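You operate a simulated robot arm through the tools that you are given. There is no shell and no other tool. Be economical: measure what you need, move in short steps, check, and stop when the job is done.

The job below is to be done with a simulated robot arm. You get a single attempt, and the scene is never put back.

## Task
Press the gasket home on both sides, then fit the new flange on the studs.

Only the result counts: the job must be done as asked and must still hold three seconds after the hand-in. Knocking over, shifting, dropping, spilling or breaking anything else fails it.

## Robot
A 7-joint arm with a two-finger parallel gripper, fixed in place. Base frame: the origin is at the foot of the arm, x ahead of it, y to its left, z up. Readings come in cm, rad, newtons and seconds.
With the tool pointing down near the work surface it reaches from about 10 to 60 cm from the base axis. Its first joint turns from -2.007 to 2.007 rad. Payload 3.91 kg.
Tool frame: the origin (TCP) lies between the finger pads and is the grasp point; the fingertips stand 3 cm ahead of it; z points along the fingers, y is the line along which they close. Largest opening 11 cm; finger width 2, thickness 1; the body of the gripper, 4.8 by 11.2 cm, starts 5.5 cm behind the TCP.
Orientation is that of the tool frame in the base frame, as a unit quaternion [x, y, z, w]. With the fingers straight down and closing along the base's y, the tool's x points along the base's -x, its y along +y and its z along -z.

## Interface
- The arm moves only by the tool arm_command. Its argument "deltas" is text: rows parted by semicolons, each of 7 numbers parted by spaces: the shift along the tool's x, y, z in units of 20 mm (1.0 is 20 mm), then the turn, a rotation vector about the tool's x, y, z in units of 8 degrees (1.0 is 8 degrees), then the finger opening in cm, from 0 to 11. In form: dx dy dz wx wy wz jaw; .... A call has 1 to 20 rows; each row shifts and turns the commanded pose from where the row before left it, along the tool's axes as they then stand. A call with a number of a shift or a turn outside -1 to 1 is refused whole. Each row takes 0.2 s and may step no farther than 5 cm and 0.15 rad from the row before; otherwise, or with a gripper value out of range, the whole call is refused. A pose out of reach is approached as far as the arm can. The call stops where the force on the tool passes 40 N (or 10 N more than at its start, if that is more) or the arm is blocked; 0.2 s more then pass. Each finger travels about 10.8 cm/s and halts on what it meets, pressing with about 30 N; the grip force reading is that of the motor and also rises with nothing between the fingers. The clock runs only during rows and for 0.2 s after the last one: add rows that do not move to give the fingers time. It gives the time, the measured TCP pose, the force on the tool (base axes), the opening and the grip force at its end, in the units of the frame above (readings bear some noise), and new pictures: "views" is both (left out), scene, wrist or none.
- Cameras (640 x 400 px; columns grow to the right, rows downward): "scene" is fixed at [4.74, 64.92, 160.22]; the picture's right is [-0.57, -0.82, 0.00], its down [-0.47, 0.33, -0.82] and it looks along [0.67, -0.47, -0.58] (base axes); focal length 327 px, centre (320, 200). "wrist" rides on the gripper at [7.2, 1.7, -10.3] in the tool frame; the picture's right is [-0.23, 0.97, 0.00], its down [-0.76, -0.18, -0.62] and it looks along [-0.61, -0.14, 0.78] (tool axes); focal length 222 px, centre (320, 200). There is no depth. A picture from a camera that has moved, and an enlarged one, comes with that camera's place and axes in the base frame and with its lens.
- slide_trunk(by): slides the trunk up (or, below 0, down) by that many cm; the arm rides with it, the base frame stays. It gives what a move gives, with no picture.
- inspect(camera, box): a new picture of the part [left, top, right, bottom] of that camera's present view, enlarged. The clock stands still meanwhile.
- finish_job(): hands the job in; it is judged then, once.

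Go step by step. Nothing tells you positions but the pictures and the camera data: compare them with the known pose of the tool, close in by small moves and look again before you grip or let go. The budget is 120 turns and 170 pictures, counting those below and the enlarged ones. Unless the task says otherwise, let go and move clear before handing in, and close with one line.

The tools are called after ">>>" by a JSON object that holds its "fn" and its "kwargs". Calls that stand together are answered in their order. arm_command: Moves the arm, as the interface text tells. Its arguments: {"type":"object","properties":{"deltas":{"type":"string"},"views":{"type":"string","enum":["both","scene","wrist","none"]}},"required":["deltas"]} The other tools are called the same way: slide_trunk (by) slides the trunk up or down; inspect (camera, box) takes an enlarged picture of a part of a camera's view; finish_job () hands the job in.

At the start:

```text
clock: 0.0
tcp_pos: [51.27, 18.33, 118.37]
ee_rot: [0.0, 1.0, 0.0, 0.0]
ft_force: [-0.6, 0.3, -0.1]
opening: 11.0
gripper_force: 0.0
trunk travel left (down, up): [-75.0, 24.0]
```

scene: 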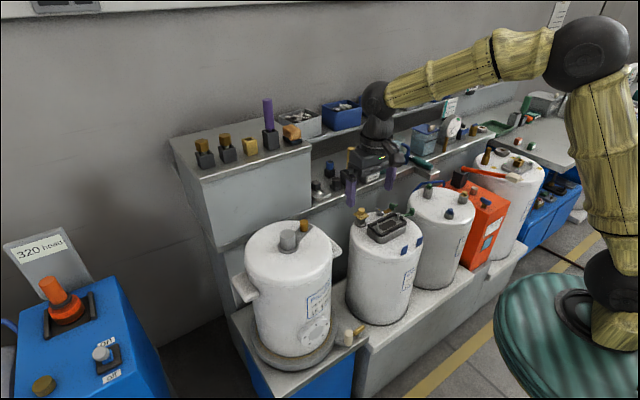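
wrist: 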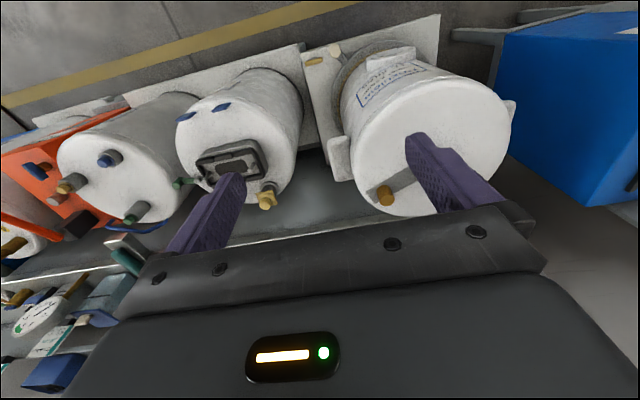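

I see several white tanks, one with a dark rectangular gasket seat on top, and a shelf with parts. I'll enlarge the views to find the gasket, studs and new flange.

>>> {"fn": "inspect", "kwargs": {"camera": "scene", "box": [340, 180, 460, 255]}}

>>> {"fn": "inspect", "kwargs": {"camera": "scene", "box": [300, 80, 580, 255]}}

>>> {"fn": "inspect", "kwargs": {"camera": "wrist", "box": [160, 80, 320, 220]}}

>>> {"fn": "inspect", "kwargs": {"camera": "scene", "box": [180, 80, 340, 180]}}

```text
5.33 times, centred on (400, 218) of scene
camera zoom: at [4.74, 64.92, 160.22], right [-0.57, -0.82, 0.0], down [-0.47, 0.33, -0.82], along [0.67, -0.47, -0.58], focal length 1745 px, centre (-107, 107)
```

zoom: 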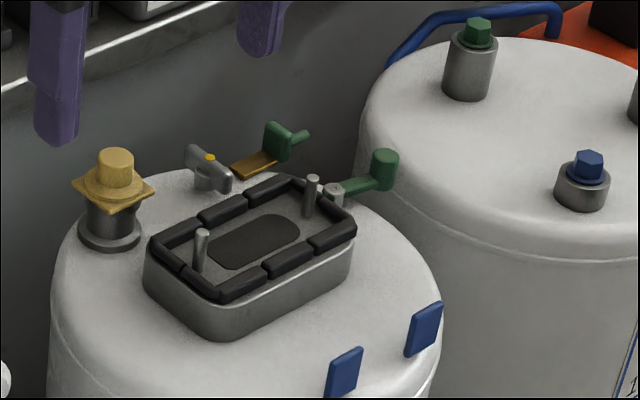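

```text
2.29 times, centred on (440, 168) of scene
camera zoom: at [4.74, 64.92, 160.22], right [-0.57, -0.82, 0.0], down [-0.47, 0.33, -0.82], along [0.67, -0.47, -0.58], focal length 748 px, centre (46, 274)
```

zoom: 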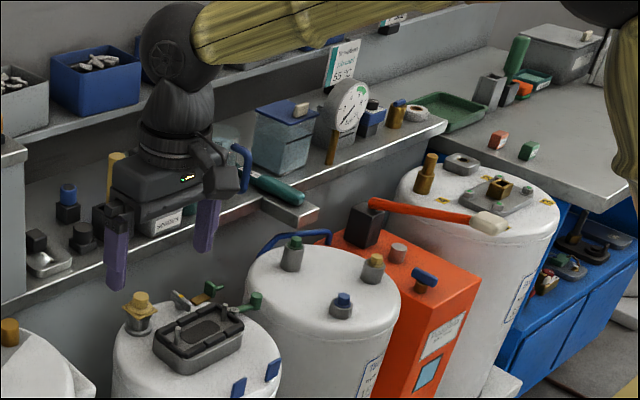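

```text
2.86 times, centred on (240, 150) of wrist
camera zoom: at [43.89, 19.87, 128.57], right [0.23, 0.97, 0.0], down [0.76, -0.18, 0.62], along [0.61, -0.14, -0.78], focal length 635 px, centre (549, 343)
```

zoom: 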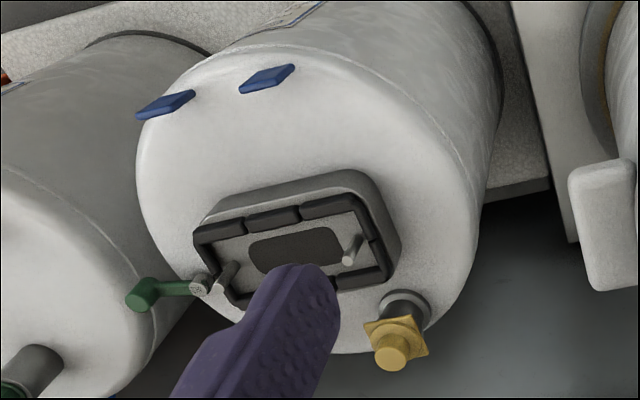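

```text
4.00 times, centred on (260, 130) of scene
camera zoom: at [4.74, 64.92, 160.22], right [-0.57, -0.82, 0.0], down [-0.47, 0.33, -0.82], along [0.67, -0.47, -0.58], focal length 1309 px, centre (560, 480)
```

zoom: 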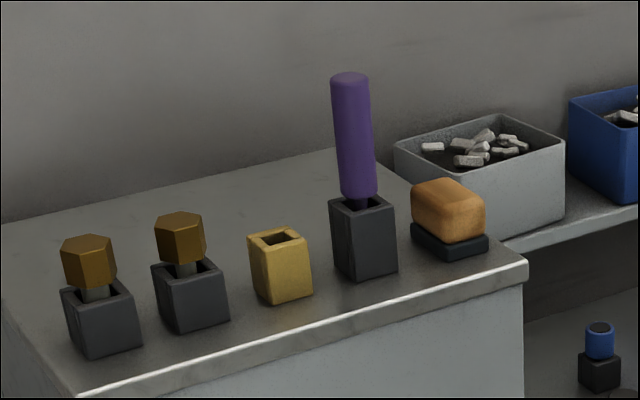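

The black segmented gasket sits on a box with two studs on the second tank, around (63,-5,85). Now I need to find the new flange.

>>> {"fn": "inspect", "kwargs": {"camera": "scene", "box": [460, 135, 556, 195]}}

>>> {"fn": "inspect", "kwargs": {"camera": "scene", "box": [300, 145, 396, 205]}}

>>> {"fn": "inspect", "kwargs": {"camera": "wrist", "box": [0, 220, 160, 400]}}

>>> {"fn": "inspect", "kwargs": {"camera": "scene", "box": [400, 90, 528, 170]}}

>>> {"fn": "inspect", "kwargs": {"camera": "scene", "box": [220, 200, 380, 350]}}

```text
6.67 times, centred on (508, 165) of scene
camera zoom: at [4.74, 64.92, 160.22], right [-0.57, -0.82, 0.0], down [-0.47, 0.33, -0.82], along [0.67, -0.47, -0.58], focal length 2182 px, centre (-933, 433)
```

zoom: 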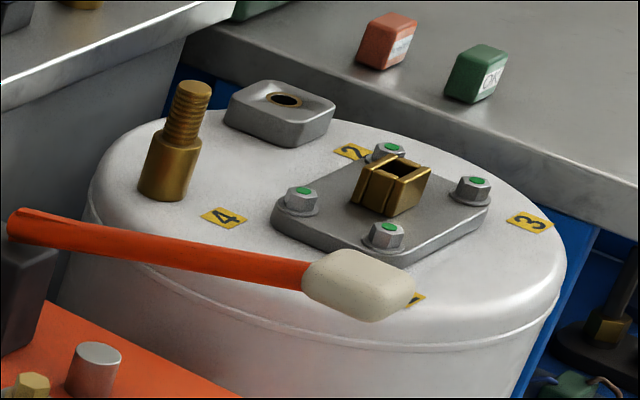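

```text
6.67 times, centred on (348, 175) of scene
camera zoom: at [4.74, 64.92, 160.22], right [-0.57, -0.82, 0.0], down [-0.47, 0.33, -0.82], along [0.67, -0.47, -0.58], focal length 2182 px, centre (133, 367)
```

zoom: 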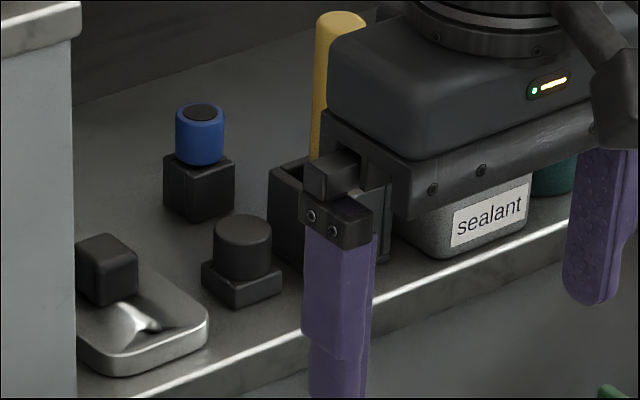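

```text
2.22 times, centred on (80, 310) of wrist
camera zoom: at [43.89, 19.87, 128.57], right [0.23, 0.97, 0.0], down [0.76, -0.18, 0.62], along [0.61, -0.14, -0.78], focal length 494 px, centre (853, -44)
```

zoom: 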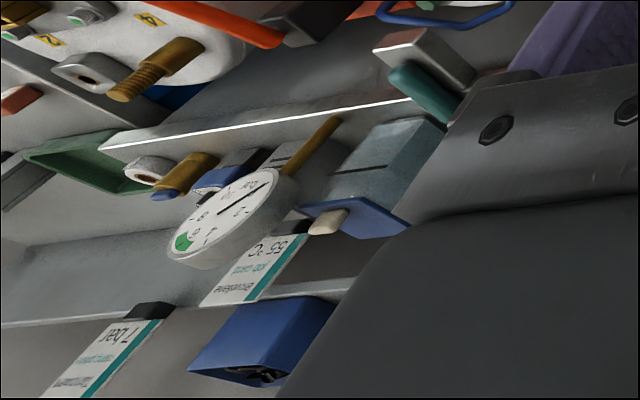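

```text
5.00 times, centred on (464, 130) of scene
camera zoom: at [4.74, 64.92, 160.22], right [-0.57, -0.82, 0.0], down [-0.47, 0.33, -0.82], along [0.67, -0.47, -0.58], focal length 1636 px, centre (-400, 550)
```

zoom: 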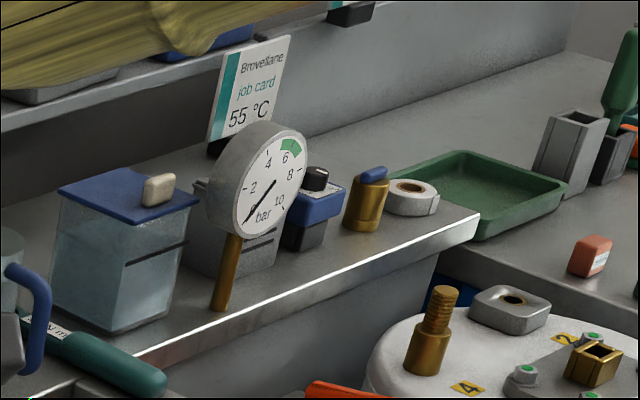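

```text
2.67 times, centred on (300, 275) of scene
camera zoom: at [4.74, 64.92, 160.22], right [-0.57, -0.82, 0.0], down [-0.47, 0.33, -0.82], along [0.67, -0.47, -0.58], focal length 873 px, centre (373, 0)
```

zoom: 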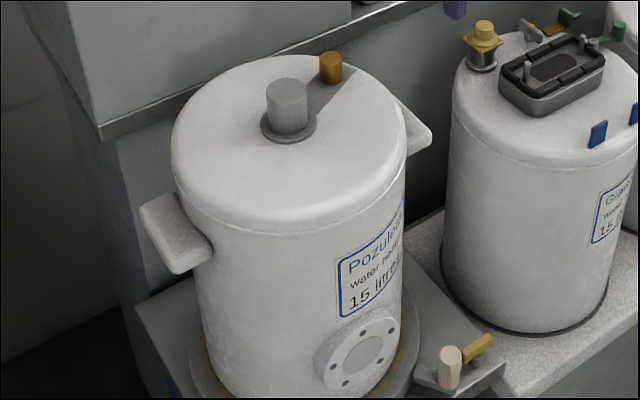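

The rounded grey plate with a black knob on the shelf's left end could be the flange. I'll tilt the wrist forward to view the shelf.

>>> {"fn": "arm_command", "kwargs": {"deltas": "0 0 0 0 -1 0 11; 0 0 0 0 -1 0 11; 0 0 0 0 -1 0 11", "views": "both"}}

```text
clock: 0.8
tcp_pos: [51.16, 18.21, 118.44]
ee_rot: [-0.001, 0.978, 0.002, 0.21]
ft_force: [-1.0, -0.7, 0.0]
opening: 11.01
gripper_force: 0.1
trunk travel left (down, up): [-75.0, 24.0]
camera wrist: at [40.23, 19.89, 124.78], right [0.21, 0.97, 0.09], down [0.44, -0.18, 0.88], along [0.87, -0.14, -0.47], focal length 222 px, centre (320, 200)
```

scene: 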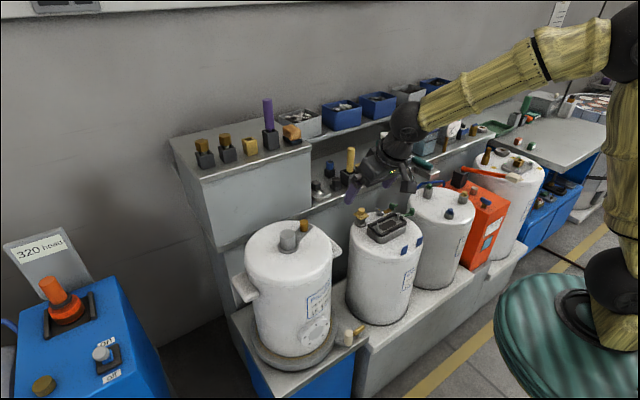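
wrist: 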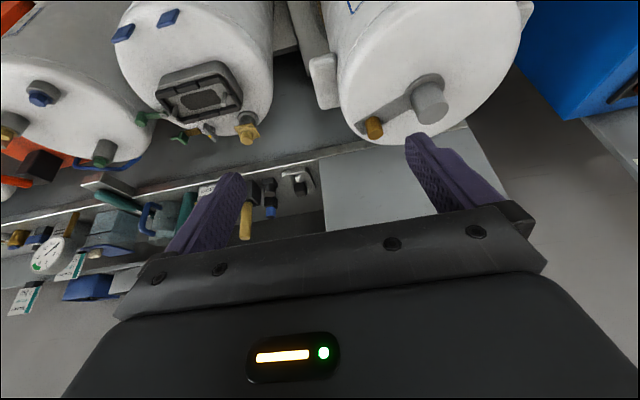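

>>> {"fn": "inspect", "kwargs": {"camera": "wrist", "box": [230, 155, 340, 225]}}

>>> {"fn": "inspect", "kwargs": {"camera": "wrist", "box": [130, 40, 280, 150]}}

>>> {"fn": "inspect", "kwargs": {"camera": "wrist", "box": [0, 120, 220, 300]}}

>>> {"fn": "inspect", "kwargs": {"camera": "scene", "box": [300, 80, 540, 230]}}

```text
5.71 times, centred on (285, 190) of wrist
camera zoom: at [40.23, 19.89, 124.78], right [0.21, 0.97, 0.09], down [0.44, -0.18, 0.88], along [0.87, -0.14, -0.47], focal length 1269 px, centre (520, 257)
```

zoom: 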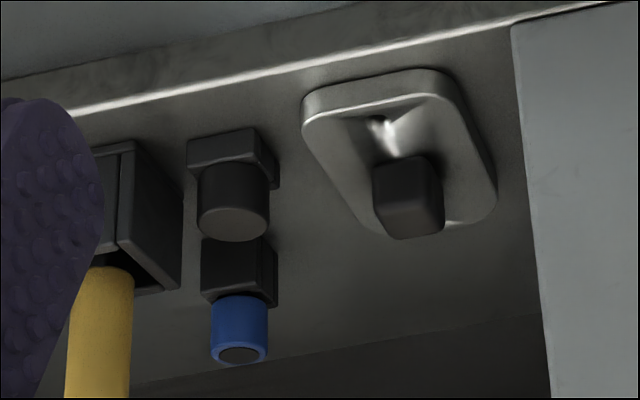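

```text
3.64 times, centred on (205, 95) of wrist
camera zoom: at [40.23, 19.89, 124.78], right [0.21, 0.97, 0.09], down [0.44, -0.18, 0.88], along [0.87, -0.14, -0.47], focal length 808 px, centre (738, 582)
```

zoom: 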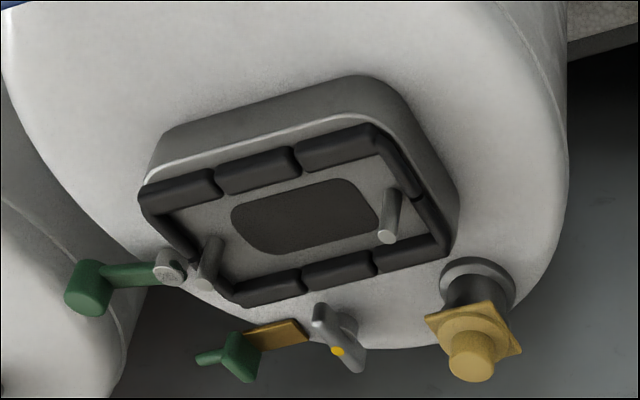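

```text
2.22 times, centred on (110, 210) of wrist
camera zoom: at [40.23, 19.89, 124.78], right [0.21, 0.97, 0.09], down [0.44, -0.18, 0.88], along [0.87, -0.14, -0.47], focal length 494 px, centre (787, 178)
```

zoom: 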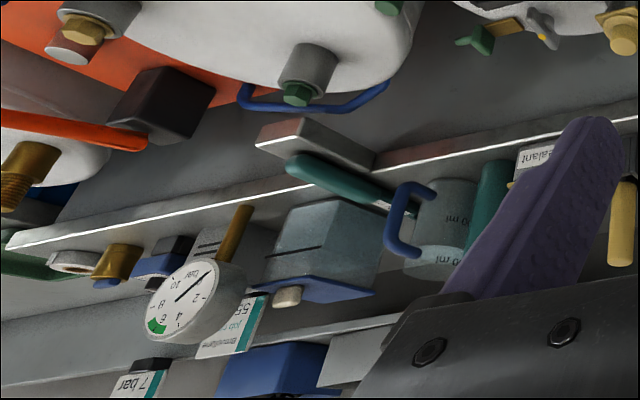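

```text
2.67 times, centred on (420, 155) of scene
camera zoom: at [4.74, 64.92, 160.22], right [-0.57, -0.82, 0.0], down [-0.47, 0.33, -0.82], along [0.67, -0.47, -0.58], focal length 873 px, centre (53, 320)
```

zoom: 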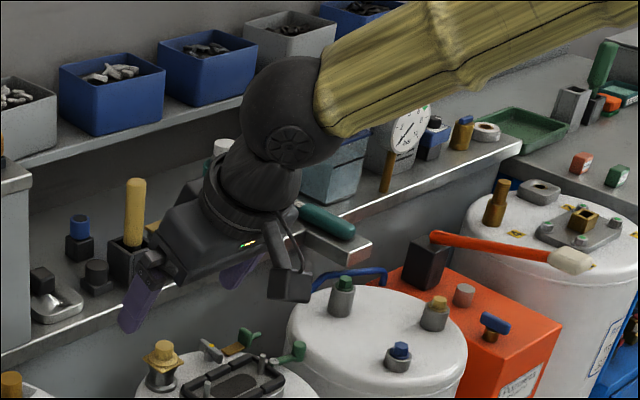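

Still looking for a plate with two holes; checking the right side and the rest of the scene.

>>> {"fn": "inspect", "kwargs": {"camera": "scene", "box": [520, 80, 640, 155]}}

>>> {"fn": "inspect", "kwargs": {"camera": "scene", "box": [530, 155, 626, 215]}}

>>> {"fn": "inspect", "kwargs": {"camera": "scene", "box": [300, 145, 420, 220]}}

>>> {"fn": "inspect", "kwargs": {"camera": "scene", "box": [0, 220, 200, 400]}}

```text
5.33 times, centred on (580, 118) of scene
camera zoom: at [4.74, 64.92, 160.22], right [-0.57, -0.82, 0.0], down [-0.47, 0.33, -0.82], along [0.67, -0.47, -0.58], focal length 1745 px, centre (-1067, 640)
```

zoom: 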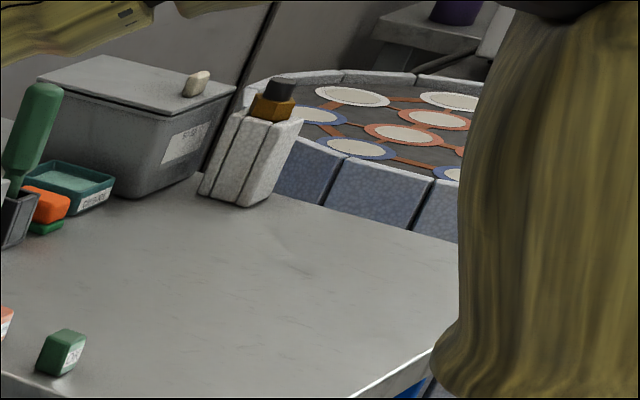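

```text
6.67 times, centred on (578, 185) of scene
camera zoom: at [4.74, 64.92, 160.22], right [-0.57, -0.82, 0.0], down [-0.47, 0.33, -0.82], along [0.67, -0.47, -0.58], focal length 2182 px, centre (-1400, 300)
```

zoom: 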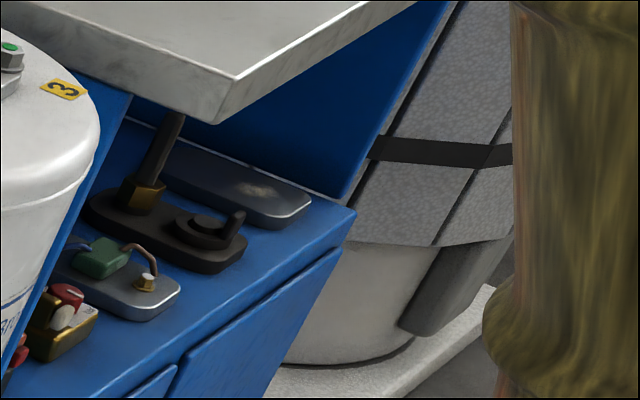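

```text
5.33 times, centred on (360, 182) of scene
camera zoom: at [4.74, 64.92, 160.22], right [-0.57, -0.82, 0.0], down [-0.47, 0.33, -0.82], along [0.67, -0.47, -0.58], focal length 1745 px, centre (107, 293)
```

zoom: 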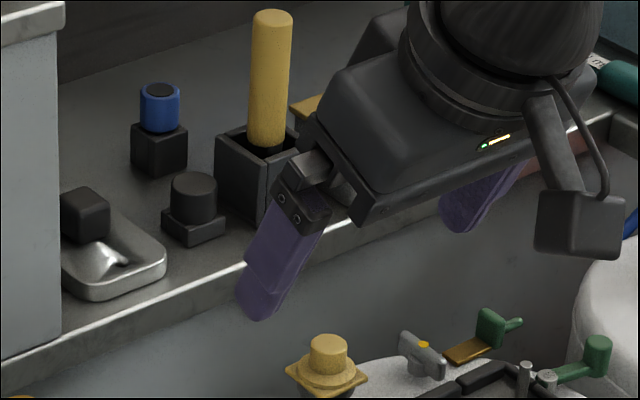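

```text
2.22 times, centred on (100, 310) of scene
camera zoom: at [4.74, 64.92, 160.22], right [-0.57, -0.82, 0.0], down [-0.47, 0.33, -0.82], along [0.67, -0.47, -0.58], focal length 727 px, centre (809, -44)
```

zoom: 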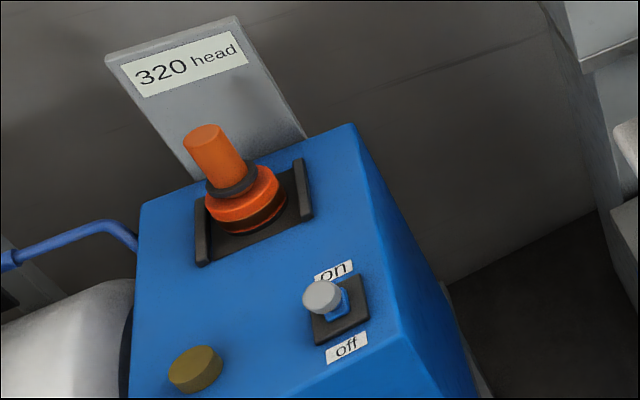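

The box is about 7×12 cm near (64.5,-6). Next I'm inspecting the ledge in front of the tanks.

>>> {"fn": "inspect", "kwargs": {"camera": "scene", "box": [310, 300, 406, 360]}}

>>> {"fn": "inspect", "kwargs": {"camera": "scene", "box": [400, 160, 560, 280]}}

>>> {"fn": "inspect", "kwargs": {"camera": "scene", "box": [350, 195, 430, 245]}}

```text
6.67 times, centred on (358, 330) of scene
camera zoom: at [4.74, 64.92, 160.22], right [-0.57, -0.82, 0.0], down [-0.47, 0.33, -0.82], along [0.67, -0.47, -0.58], focal length 2182 px, centre (67, -667)
```

zoom: 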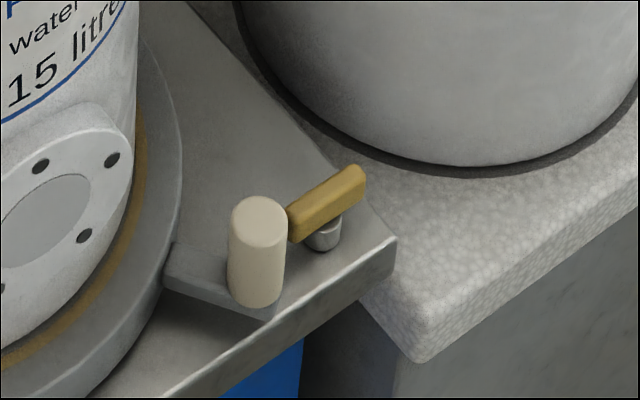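

```text
3.33 times, centred on (480, 220) of scene
camera zoom: at [4.74, 64.92, 160.22], right [-0.57, -0.82, 0.0], down [-0.47, 0.33, -0.82], along [0.67, -0.47, -0.58], focal length 1091 px, centre (-213, 133)
```

zoom: 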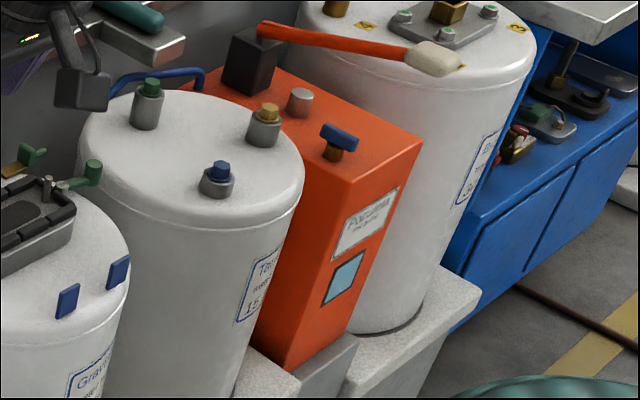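

```text
8.00 times, centred on (390, 220) of scene
camera zoom: at [4.74, 64.92, 160.22], right [-0.57, -0.82, 0.0], down [-0.47, 0.33, -0.82], along [0.67, -0.47, -0.58], focal length 2618 px, centre (-240, 40)
```

zoom: 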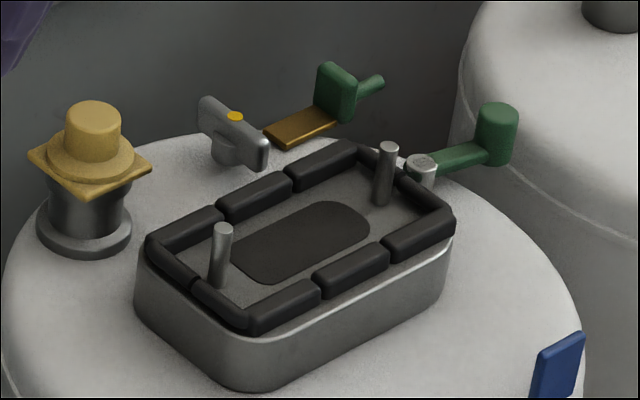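

Nothing on the ledge resembles a flange with two holes. I'll swing the wrist toward the right-hand side for a closer look at the blue cart plates, which also uncovers the shelf.

>>> {"fn": "arm_command", "kwargs": {"deltas": "0 -1 0 0 1 0 11;0 -1 0 0 1 0 11;0 -1 0 0 1 0 11;0 -1 0 0 0 0 11;0 -1 0 0 0 0 11;0 -1 0 0 0 0 11;0 -1 0 0 0 0 11;0 -1 0 0 0 0 11;0 0 0 0 0 1 11;0 0 0 0 0 1 11;0 0 0 0 0 1 11;0 0 0 0 0 1 11;0 0 0 0 0 1 11;0 0 0 0 0 1 11;0 0 0 0 0 1 11;0 0 0 0 0 1 11;0 0 0 0 0 1 11;0 0 0 0 -1 0 11;0 0 0 0 -1 0 11;0 0 0 0 -1 0 11"}}

```text
clock: 5.0
tcp_pos: [51.23, 2.21, 118.33]
ee_rot: [0.575, 0.791, -0.121, 0.17]
ft_force: [-0.1, 0.3, -0.9]
opening: 11.01
gripper_force: 0.0
trunk travel left (down, up): [-75.0, 24.0]
camera wrist: at [49.4, 13.09, 124.73], right [0.99, 0.1, 0.09], down [-0.03, -0.47, 0.88], along [0.14, -0.87, -0.47], focal length 222 px, centre (320, 200)
```

scene: 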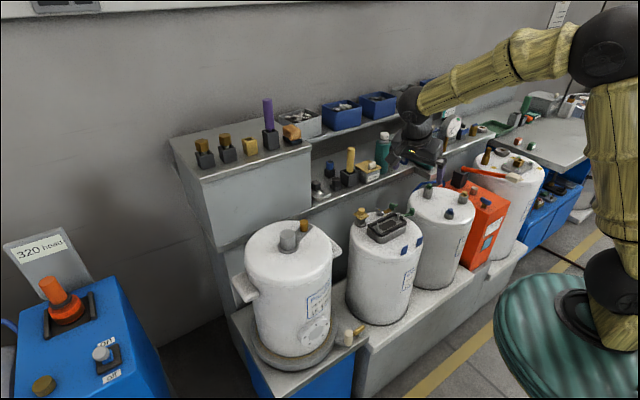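
wrist: 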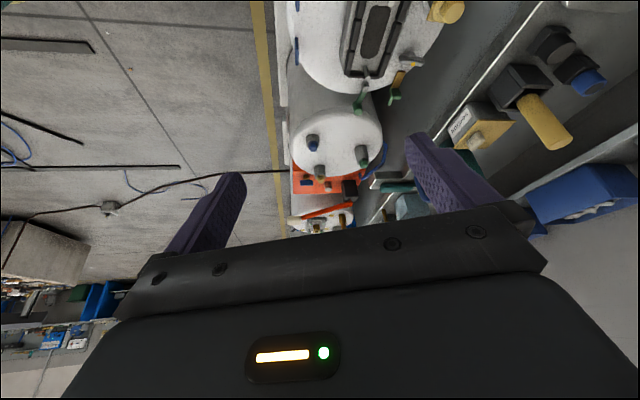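

>>> {"fn": "inspect", "kwargs": {"camera": "wrist", "box": [320, 0, 480, 120]}}

>>> {"fn": "inspect", "kwargs": {"camera": "wrist", "box": [240, 100, 430, 240]}}

>>> {"fn": "inspect", "kwargs": {"camera": "scene", "box": [300, 120, 460, 220]}}

>>> {"fn": "inspect", "kwargs": {"camera": "wrist", "box": [430, 0, 640, 220]}}

```text
3.33 times, centred on (400, 60) of wrist
camera zoom: at [49.4, 13.09, 124.73], right [0.99, 0.1, 0.09], down [-0.03, -0.47, 0.88], along [0.14, -0.87, -0.47], focal length 740 px, centre (53, 667)
```

zoom: 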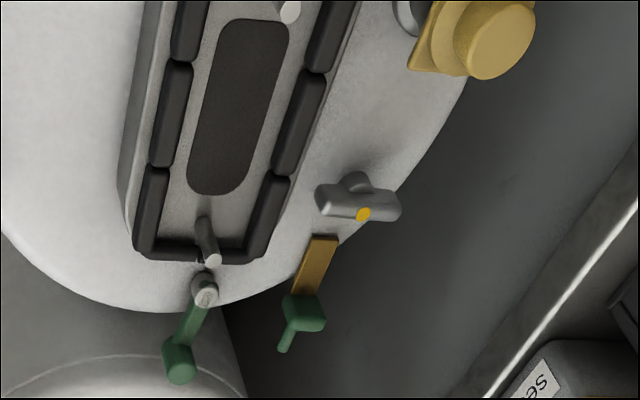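

```text
2.86 times, centred on (335, 170) of wrist
camera zoom: at [49.4, 13.09, 124.73], right [0.99, 0.1, 0.09], down [-0.03, -0.47, 0.88], along [0.14, -0.87, -0.47], focal length 635 px, centre (277, 286)
```

zoom: 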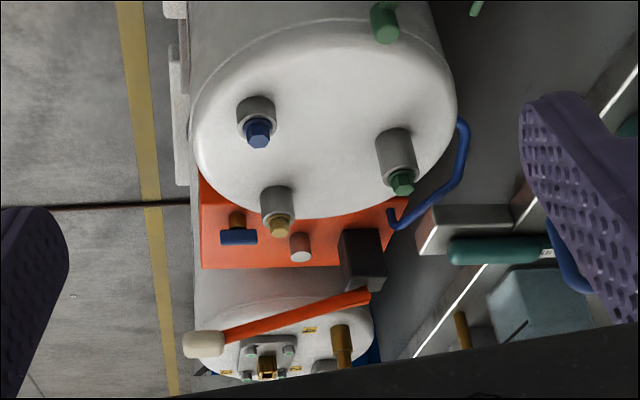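

```text
4.00 times, centred on (380, 170) of scene
camera zoom: at [4.74, 64.92, 160.22], right [-0.57, -0.82, 0.0], down [-0.47, 0.33, -0.82], along [0.67, -0.47, -0.58], focal length 1309 px, centre (80, 320)
```

zoom: 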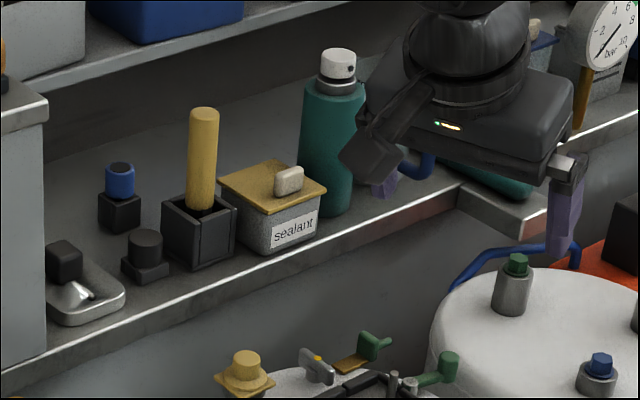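

```text
1.82 times, centred on (535, 110) of wrist
camera zoom: at [49.4, 13.09, 124.73], right [0.99, 0.1, 0.09], down [-0.03, -0.47, 0.88], along [0.14, -0.87, -0.47], focal length 404 px, centre (-71, 364)
```

zoom: 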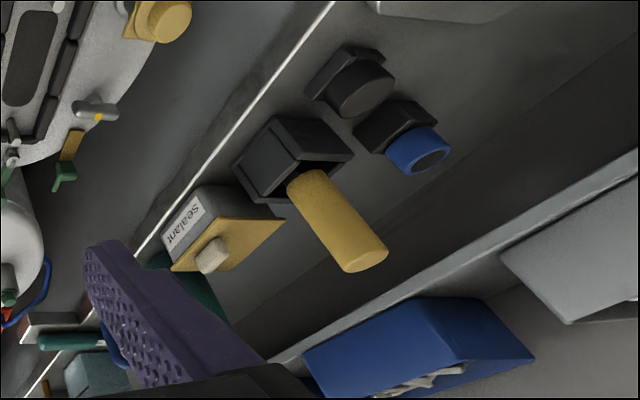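

The plate with black knob at about (82,9,97) is the only reachable plate-like part; I'll bring the wrist camera close to it.

>>> {"fn": "arm_command", "kwargs": {"deltas": "0 0 0 0 1 0 11;0 0 0 0 1 0 11;0 0 0 0 1 0 11;0 0 0 0 0 -1 11;0 0 0 0 0 -1 11;0 0 0 0 0 -1 11;0 0 0 0 0 -1 11;0 0 0 0 0 -1 11;0 0 0 0 0 -1 11;0 0 0 0 0 -1 11;0 0 0 0 0 -1 11;0 0 0 0 0 -1 11;-1 0.7 -0.5 0 0 0 11;-1 0.7 -0.5 0 0 0 11;-1 0.7 -0.5 0 0 0 11;-1 0.7 -0.5 0 0 0 11;-1 0.7 0 0 0 0 11;-1 0 0 0 -1 0 11;0 0 0 0 -1 0 11", "views": "wrist"}}

>>> {"fn": "inspect", "kwargs": {"camera": "wrist", "box": [220, 60, 420, 200]}}

```text
clock: 9.0
tcp_pos: [63.03, 9.29, 122.36]
ee_rot: [0.0, 0.99, 0.0, 0.14]
ft_force: [0.0, -0.1, 0.9]
opening: 11.01
gripper_force: 0.0
trunk travel left (down, up): [-75.0, 24.0]
camera wrist: at [53.26, 10.83, 130.22], right [0.22, 0.97, 0.06], down [0.56, -0.18, 0.81], along [0.8, -0.14, -0.58], focal length 222 px, centre (320, 200)
```

wrist: 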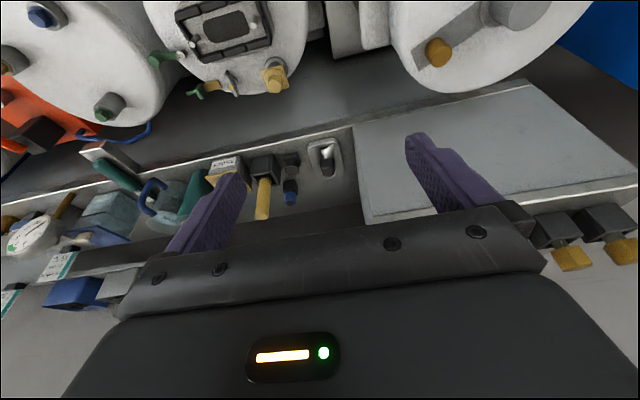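

```text
2.86 times, centred on (320, 130) of wrist
camera zoom: at [53.26, 10.83, 130.22], right [0.22, 0.97, 0.06], down [0.56, -0.18, 0.81], along [0.8, -0.14, -0.58], focal length 635 px, centre (320, 400)
```

zoom: 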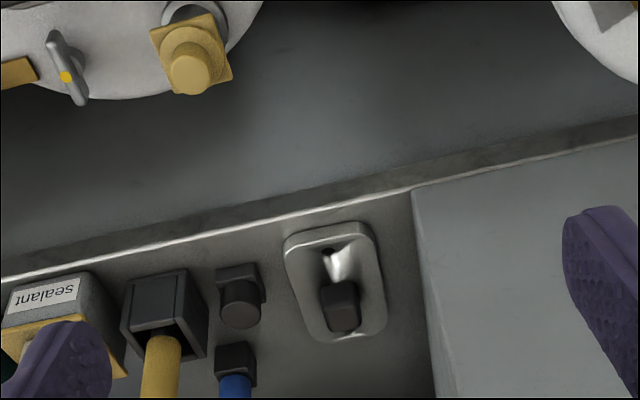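

>>> {"fn": "inspect", "kwargs": {"camera": "wrist", "box": [300, 130, 350, 185]}}

>>> {"fn": "inspect", "kwargs": {"camera": "scene", "box": [300, 100, 500, 225]}}

>>> {"fn": "inspect", "kwargs": {"camera": "wrist", "box": [170, 0, 300, 100]}}

```text
7.27 times, centred on (325, 158) of wrist
camera zoom: at [53.26, 10.83, 130.22], right [0.22, 0.97, 0.06], down [0.56, -0.18, 0.81], along [0.8, -0.14, -0.58], focal length 1615 px, centre (284, 509)
```

zoom: 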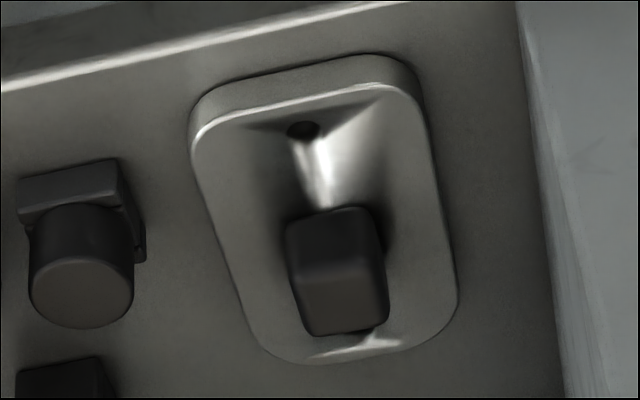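

```text
3.20 times, centred on (400, 162) of scene
camera zoom: at [4.74, 64.92, 160.22], right [-0.57, -0.82, 0.0], down [-0.47, 0.33, -0.82], along [0.67, -0.47, -0.58], focal length 1047 px, centre (64, 320)
```

zoom: 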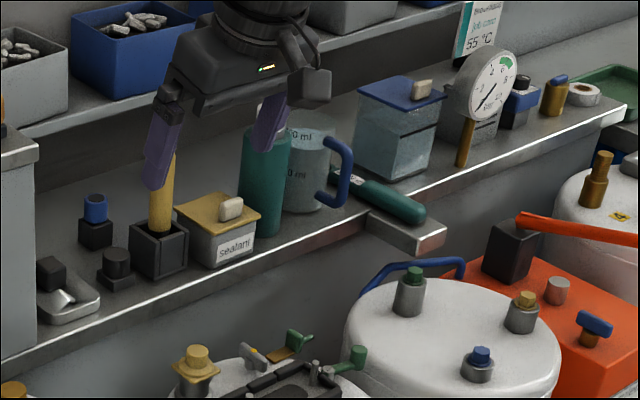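

```text
4.00 times, centred on (235, 50) of wrist
camera zoom: at [53.26, 10.83, 130.22], right [0.22, 0.97, 0.06], down [0.56, -0.18, 0.81], along [0.8, -0.14, -0.58], focal length 888 px, centre (660, 800)
```

zoom: 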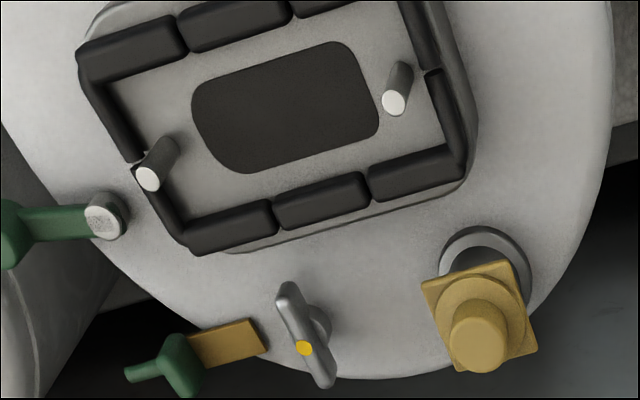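

The shelf plate is the flange: it has a hole at the front end, a central black knob, and a size of roughly 6.5×12 matching the gasket box. First the gasket: I'll move over the tank for a close look.

>>> {"fn": "arm_command", "kwargs": {"deltas": "0 -1 0 0 1 0 11;0 -1 0 0 1 0 11;0 -1 0.5 0 0 0 11;0 -1 1 0 0 0 11;0 -1 1 0 0 0 11;0 -1 1 0 0 0 11;0 -1 1 0 0 0 11;0.2 -0.7 1 0 0 0 11;0 0 1 0 0 0 11;0 0 1 0 0 0 0", "views": "wrist"}}

>>> {"fn": "inspect", "kwargs": {"camera": "wrist", "box": [200, 40, 440, 190]}}

```text
clock: 11.2
tcp_pos: [62.79, -6.16, 107.31]
ee_rot: [0.0, 1.0, 0.0, 0.0]
ft_force: [-0.2, 0.5, -1.0]
opening: 2.64
gripper_force: 0.2
trunk travel left (down, up): [-75.0, 24.0]
camera wrist: at [55.47, -4.5, 117.51], right [0.23, 0.97, 0.0], down [0.76, -0.18, 0.62], along [0.61, -0.14, -0.78], focal length 222 px, centre (320, 200)
```

wrist: 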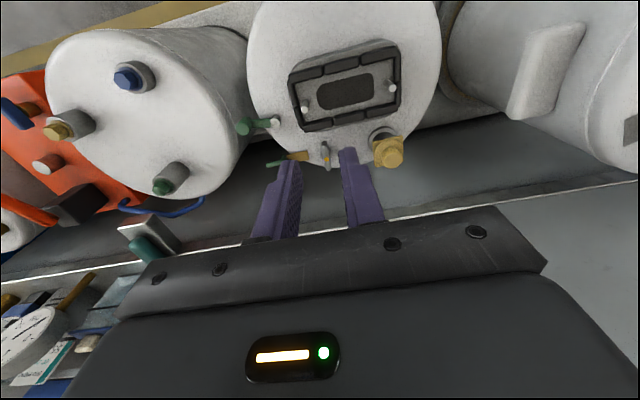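

```text
2.67 times, centred on (320, 115) of wrist
camera zoom: at [55.47, -4.5, 117.51], right [0.23, 0.97, 0.0], down [0.76, -0.18, 0.62], along [0.61, -0.14, -0.78], focal length 592 px, centre (320, 427)
```

zoom: 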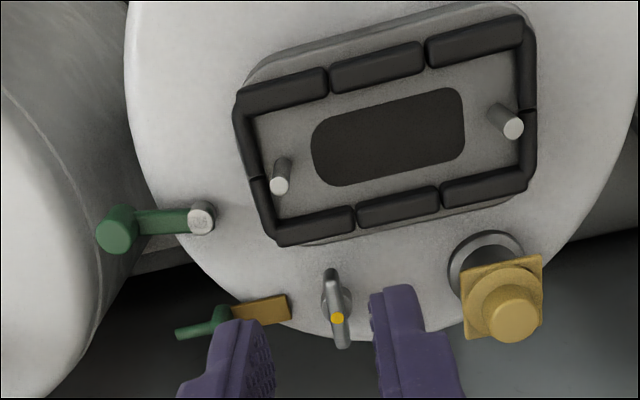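

Studs stand at about (62.7, 1.7) and (62.7,-8.3), tops near z 91; the gasket's long sides lie at x≈59.8 and 65.9, with z≈88. I'll close the fingers and come down over the near side.

>>> {"fn": "arm_command", "kwargs": {"deltas": "1 1 0 0 0 0 0;0.5 0.6 0 0 0 0 0;0 0 1 0 0 0 0;0 0 1 0 0 0 0;0 0 1 0 0 0 0;0 0 1 0 0 0 0;0 0 1 0 0 0 0;0 0 1 0 0 0 0", "views": "both"}}

>>> {"fn": "inspect", "kwargs": {"camera": "scene", "box": [350, 185, 430, 245]}}

>>> {"fn": "inspect", "kwargs": {"camera": "wrist", "box": [220, 40, 440, 220]}}

```text
clock: 13.0
tcp_pos: [59.67, -2.95, 95.22]
ee_rot: [-0.001, 1.0, 0.0, -0.002]
ft_force: [-0.9, -0.3, 0.5]
opening: 0.01
gripper_force: 29.9
trunk travel left (down, up): [-75.0, 24.0]
camera wrist: at [52.48, -1.3, 105.5], right [0.23, 0.97, 0.0], down [0.76, -0.18, 0.62], along [0.61, -0.14, -0.78], focal length 222 px, centre (320, 200)
```

scene: 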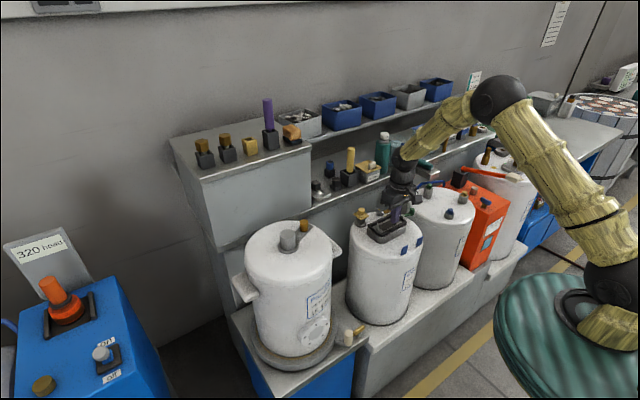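
wrist: 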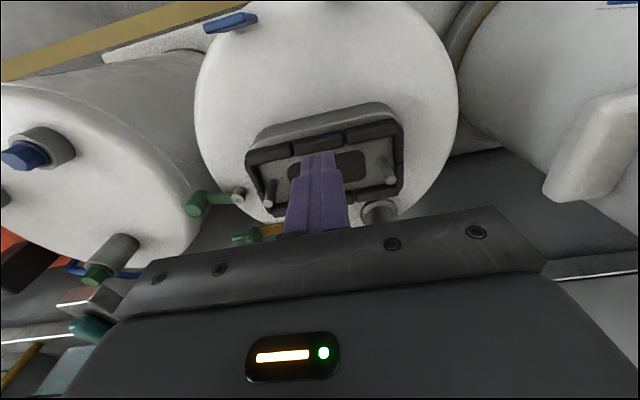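

```text
6.67 times, centred on (390, 215) of scene
camera zoom: at [4.74, 64.92, 160.22], right [-0.57, -0.82, 0.0], down [-0.47, 0.33, -0.82], along [0.67, -0.47, -0.58], focal length 2182 px, centre (-147, 100)
```

zoom: 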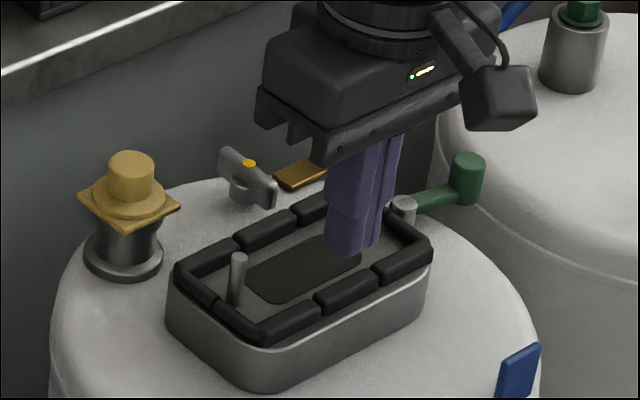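

```text
2.22 times, centred on (330, 130) of wrist
camera zoom: at [52.48, -1.3, 105.5], right [0.23, 0.97, 0.0], down [0.76, -0.18, 0.62], along [0.61, -0.14, -0.78], focal length 494 px, centre (298, 356)
```

zoom: 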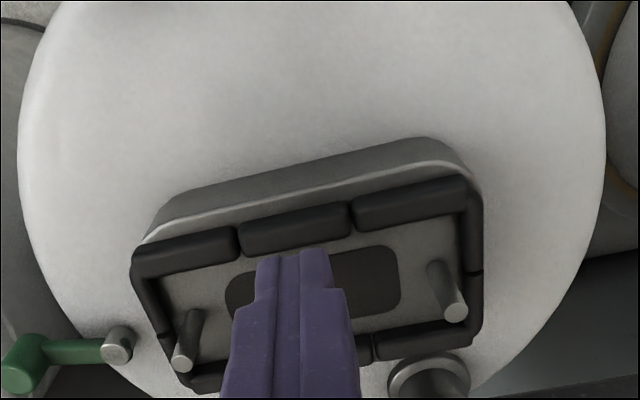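

The tip sits directly above the near-side segment; contact is expected about 3 cm lower. Pressing down slowly.

>>> {"fn": "arm_command", "kwargs": {"deltas": "0 0 0.5 0 0 0 0;0 0 0.5 0 0 0 0;0 0 0.25 0 0 0 0;0 0 0.2 0 0 0 0;0 0 0.2 0 0 0 0;0 0 0.2 0 0 0 0;0 0 0.2 0 0 0 0;0 0 0.2 0 0 0 0", "views": "both"}}

>>> {"fn": "inspect", "kwargs": {"camera": "scene", "box": [350, 185, 430, 245]}}

```text
clock: 14.5
tcp_pos: [59.72, -3.11, 92.22]
ee_rot: [0.0, 1.0, 0.0, 0.005]
ft_force: [-11.2, -0.1, 26.1]
opening: 0.01
gripper_force: 29.7
trunk travel left (down, up): [-75.0, 24.0]
stopped in row 7: the force on the tool passed its limit (the readings are from after the stop); the commanded pose is now the measured one
camera wrist: at [52.34, -1.33, 102.4], right [0.23, 0.97, 0.0], down [0.76, -0.18, 0.63], along [0.61, -0.14, -0.78], focal length 222 px, centre (320, 200)
```

scene: 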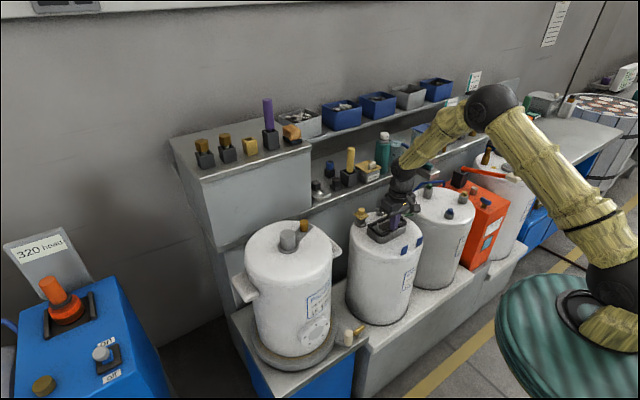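
wrist: 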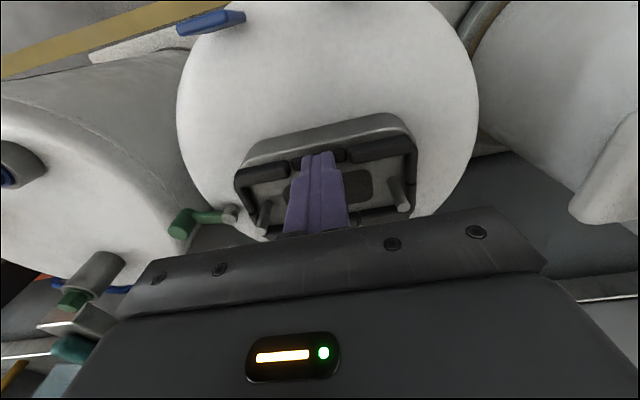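

```text
6.67 times, centred on (390, 215) of scene
camera zoom: at [4.74, 64.92, 160.22], right [-0.57, -0.82, 0.0], down [-0.47, 0.33, -0.82], along [0.67, -0.47, -0.58], focal length 2182 px, centre (-147, 100)
```

zoom: 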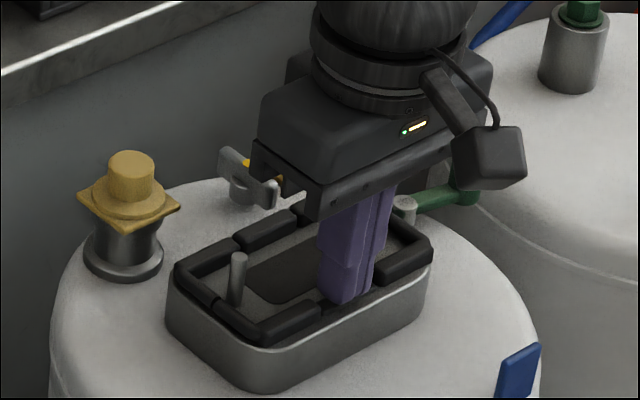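

Contact was made at tip z≈89.2 with the force limit reached. I'll back off and look at whether that segment moved.

>>> {"fn": "arm_command", "kwargs": {"deltas": "0 0 -1 0 0 0 0;0 0 -1 0 0 0 0;0 0 -1 0 0 0 0;0 0 -1 0 0 0 0;0 0 -1 0 0 0 0;0 0 -1 0 0 0 0", "views": "wrist"}}

>>> {"fn": "inspect", "kwargs": {"camera": "scene", "box": [350, 195, 430, 245]}}

>>> {"fn": "inspect", "kwargs": {"camera": "wrist", "box": [220, 40, 440, 180]}}

```text
clock: 15.9
tcp_pos: [60.02, -3.0, 103.82]
ee_rot: [0.0, 1.0, 0.0, 0.002]
ft_force: [0.4, 0.0, -0.2]
opening: 0.0
gripper_force: 29.9
trunk travel left (down, up): [-75.0, 24.0]
camera wrist: at [52.56, -1.37, 114.09], right [0.23, 0.97, 0.0], down [0.76, -0.18, 0.63], along [0.61, -0.14, -0.78], focal length 222 px, centre (320, 200)
```

wrist: 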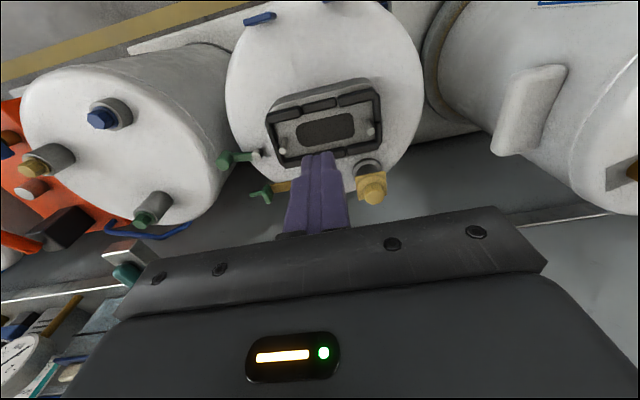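

```text
8.00 times, centred on (390, 220) of scene
camera zoom: at [4.74, 64.92, 160.22], right [-0.57, -0.82, 0.0], down [-0.47, 0.33, -0.82], along [0.67, -0.47, -0.58], focal length 2618 px, centre (-240, 40)
```

zoom: 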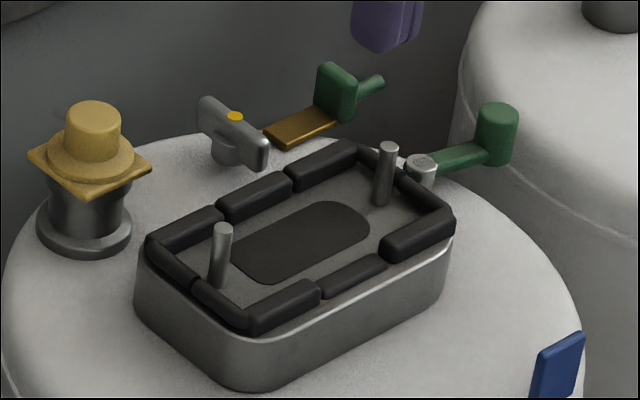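

```text
2.86 times, centred on (330, 110) of wrist
camera zoom: at [52.56, -1.37, 114.09], right [0.23, 0.97, 0.0], down [0.76, -0.18, 0.63], along [0.61, -0.14, -0.78], focal length 635 px, centre (291, 457)
```

zoom: 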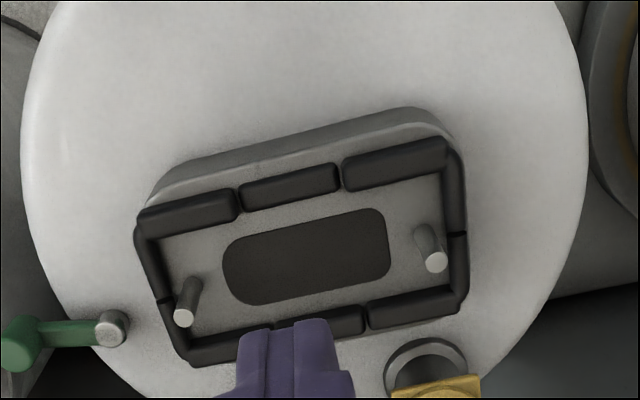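

The near-middle segment stayed down while others remain raised. Next I press the far-side middle segment the same way.

>>> {"fn": "arm_command", "kwargs": {"deltas": "-1 0 0 0 0 0 0;-1 0 0 0 0 0 0;-0.85 0 0 0 0 0 0;0 0 1 0 0 0 0;0 0 1 0 0 0 0;0 0 1 0 0 0 0;0 0 1 0 0 0 0;0 0 1 0 0 0 0;0 0 0.2 0 0 0 0;0 0 0.2 0 0 0 0;0 0 0.2 0 0 0 0;0 0 0.2 0 0 0 0;0 0 0.2 0 0 0 0", "views": "wrist"}}

>>> {"fn": "inspect", "kwargs": {"camera": "scene", "box": [350, 195, 430, 245]}}

```text
clock: 18.7
tcp_pos: [65.77, -2.9, 92.1]
ee_rot: [0.0, 1.0, 0.0, 0.006]
ft_force: [-2.6, -0.1, 18.2]
opening: 0.01
gripper_force: 30.1
trunk travel left (down, up): [-75.0, 24.0]
camera wrist: at [58.28, -1.32, 102.4], right [0.23, 0.97, 0.0], down [0.75, -0.18, 0.63], along [0.62, -0.14, -0.77], focal length 222 px, centre (320, 200)
```

wrist: 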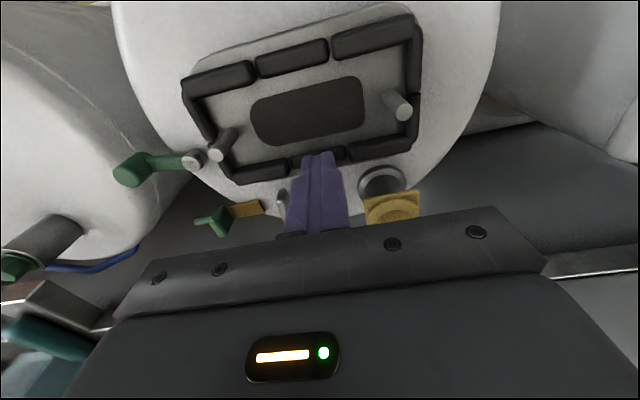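

```text
8.00 times, centred on (390, 220) of scene
camera zoom: at [4.74, 64.92, 160.22], right [-0.57, -0.82, 0.0], down [-0.47, 0.33, -0.82], along [0.67, -0.47, -0.58], focal length 2618 px, centre (-240, 40)
```

zoom: 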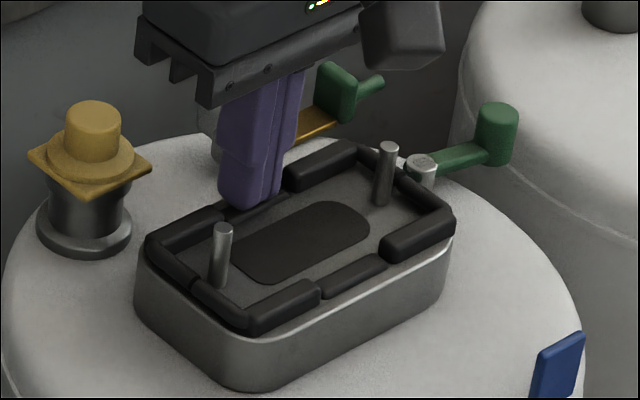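

Pressing a little further here until the limit.

>>> {"fn": "arm_command", "kwargs": {"deltas": "0 0 0.2 0 0 0 0;0 0 0.2 0 0 0 0;0 0 0.2 0 0 0 0;0 0 0.2 0 0 0 0", "views": "none"}}

>>> {"fn": "arm_command", "kwargs": {"deltas": "0 0 -1 0 0 0 0;0 0 -1 0 0 0 0;1 0 -1 0 0 0 0;1 0 0 0 0 0 0;1 0 0 0 0 0 0;1 0 0 0 0 0 0", "views": "wrist"}}

>>> {"fn": "inspect", "kwargs": {"camera": "scene", "box": [350, 195, 430, 245]}}

```text
clock: 19.2
tcp_pos: [65.82, -3.02, 92.21]
ee_rot: [0.0, 1.0, -0.001, 0.01]
ft_force: [-12.1, 0.9, 22.6]
opening: 0.01
gripper_force: 29.7
trunk travel left (down, up): [-75.0, 24.0]
stopped in row 2: the force on the tool passed its limit (the readings are from after the stop); the commanded pose is now the measured one
```

```text
clock: 20.6
tcp_pos: [57.87, -3.0, 97.72]
ee_rot: [0.001, 1.0, 0.0, 0.008]
ft_force: [-0.8, 0.1, 0.2]
opening: 0.0
gripper_force: 30.2
trunk travel left (down, up): [-75.0, 24.0]
camera wrist: at [50.42, -1.33, 107.82], right [0.23, 0.97, 0.0], down [0.75, -0.18, 0.63], along [0.62, -0.14, -0.77], focal length 222 px, centre (320, 200)
```

wrist: 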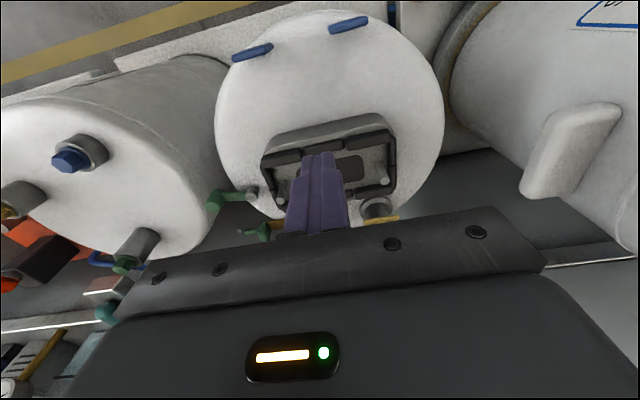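

```text
8.00 times, centred on (390, 220) of scene
camera zoom: at [4.74, 64.92, 160.22], right [-0.57, -0.82, 0.0], down [-0.47, 0.33, -0.82], along [0.67, -0.47, -0.58], focal length 2618 px, centre (-240, 40)
```

zoom: 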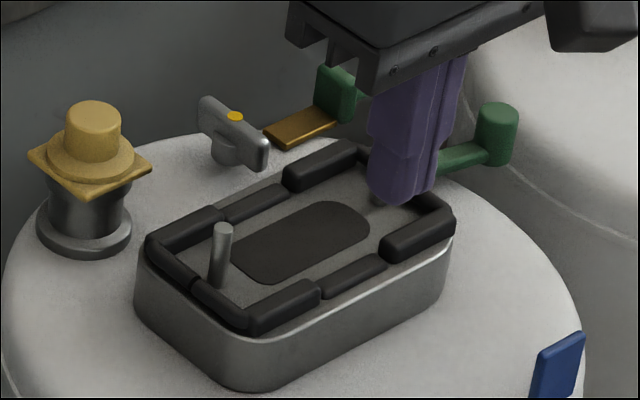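

Both middles are seated. Now testing whether a corner segment also goes down, at (59.7, 1.2).

>>> {"fn": "arm_command", "kwargs": {"deltas": "-0.9 1 0 0 0.11 0 0;0 1.1 0 0 0 0 0;0 0 0 0 0 0 0;0 0 1 0 0 0 0;0 0 1 0 0 0 0;0 0 0.4 0 0 0 0;0 0 0.2 0 0 0 0;0 0 0.2 0 0 0 0;0 0 0.2 0 0 0 0;0 0 0.2 0 0 0 0;0 0 0.2 0 0 0 0", "views": "none"}}

>>> {"fn": "inspect", "kwargs": {"camera": "wrist", "box": [220, 80, 440, 220]}}

>>> {"fn": "inspect", "kwargs": {"camera": "scene", "box": [350, 195, 430, 245]}}

```text
refused: 1.1 is not a number from -1 to 1
```

```text
2.86 times, centred on (330, 150) of wrist
camera zoom: at [50.42, -1.33, 107.82], right [0.23, 0.97, 0.0], down [0.75, -0.18, 0.63], along [0.62, -0.14, -0.77], focal length 635 px, centre (291, 343)
```

zoom: 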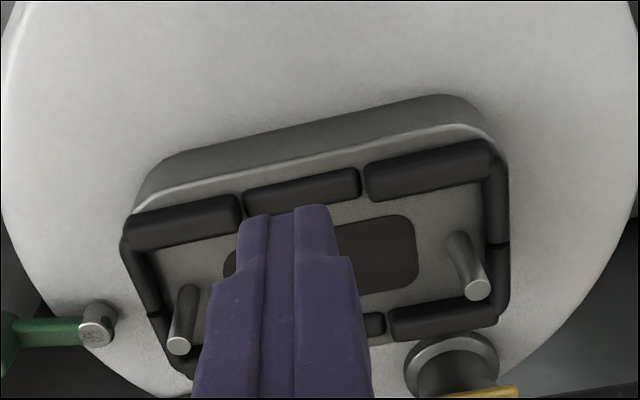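

```text
8.00 times, centred on (390, 220) of scene
camera zoom: at [4.74, 64.92, 160.22], right [-0.57, -0.82, 0.0], down [-0.47, 0.33, -0.82], along [0.67, -0.47, -0.58], focal length 2618 px, centre (-240, 40)
```

zoom: 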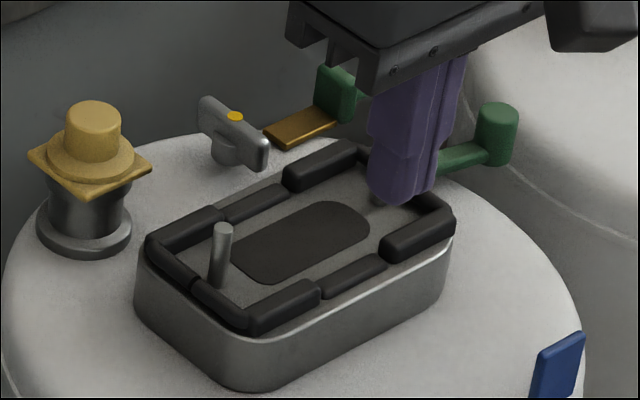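

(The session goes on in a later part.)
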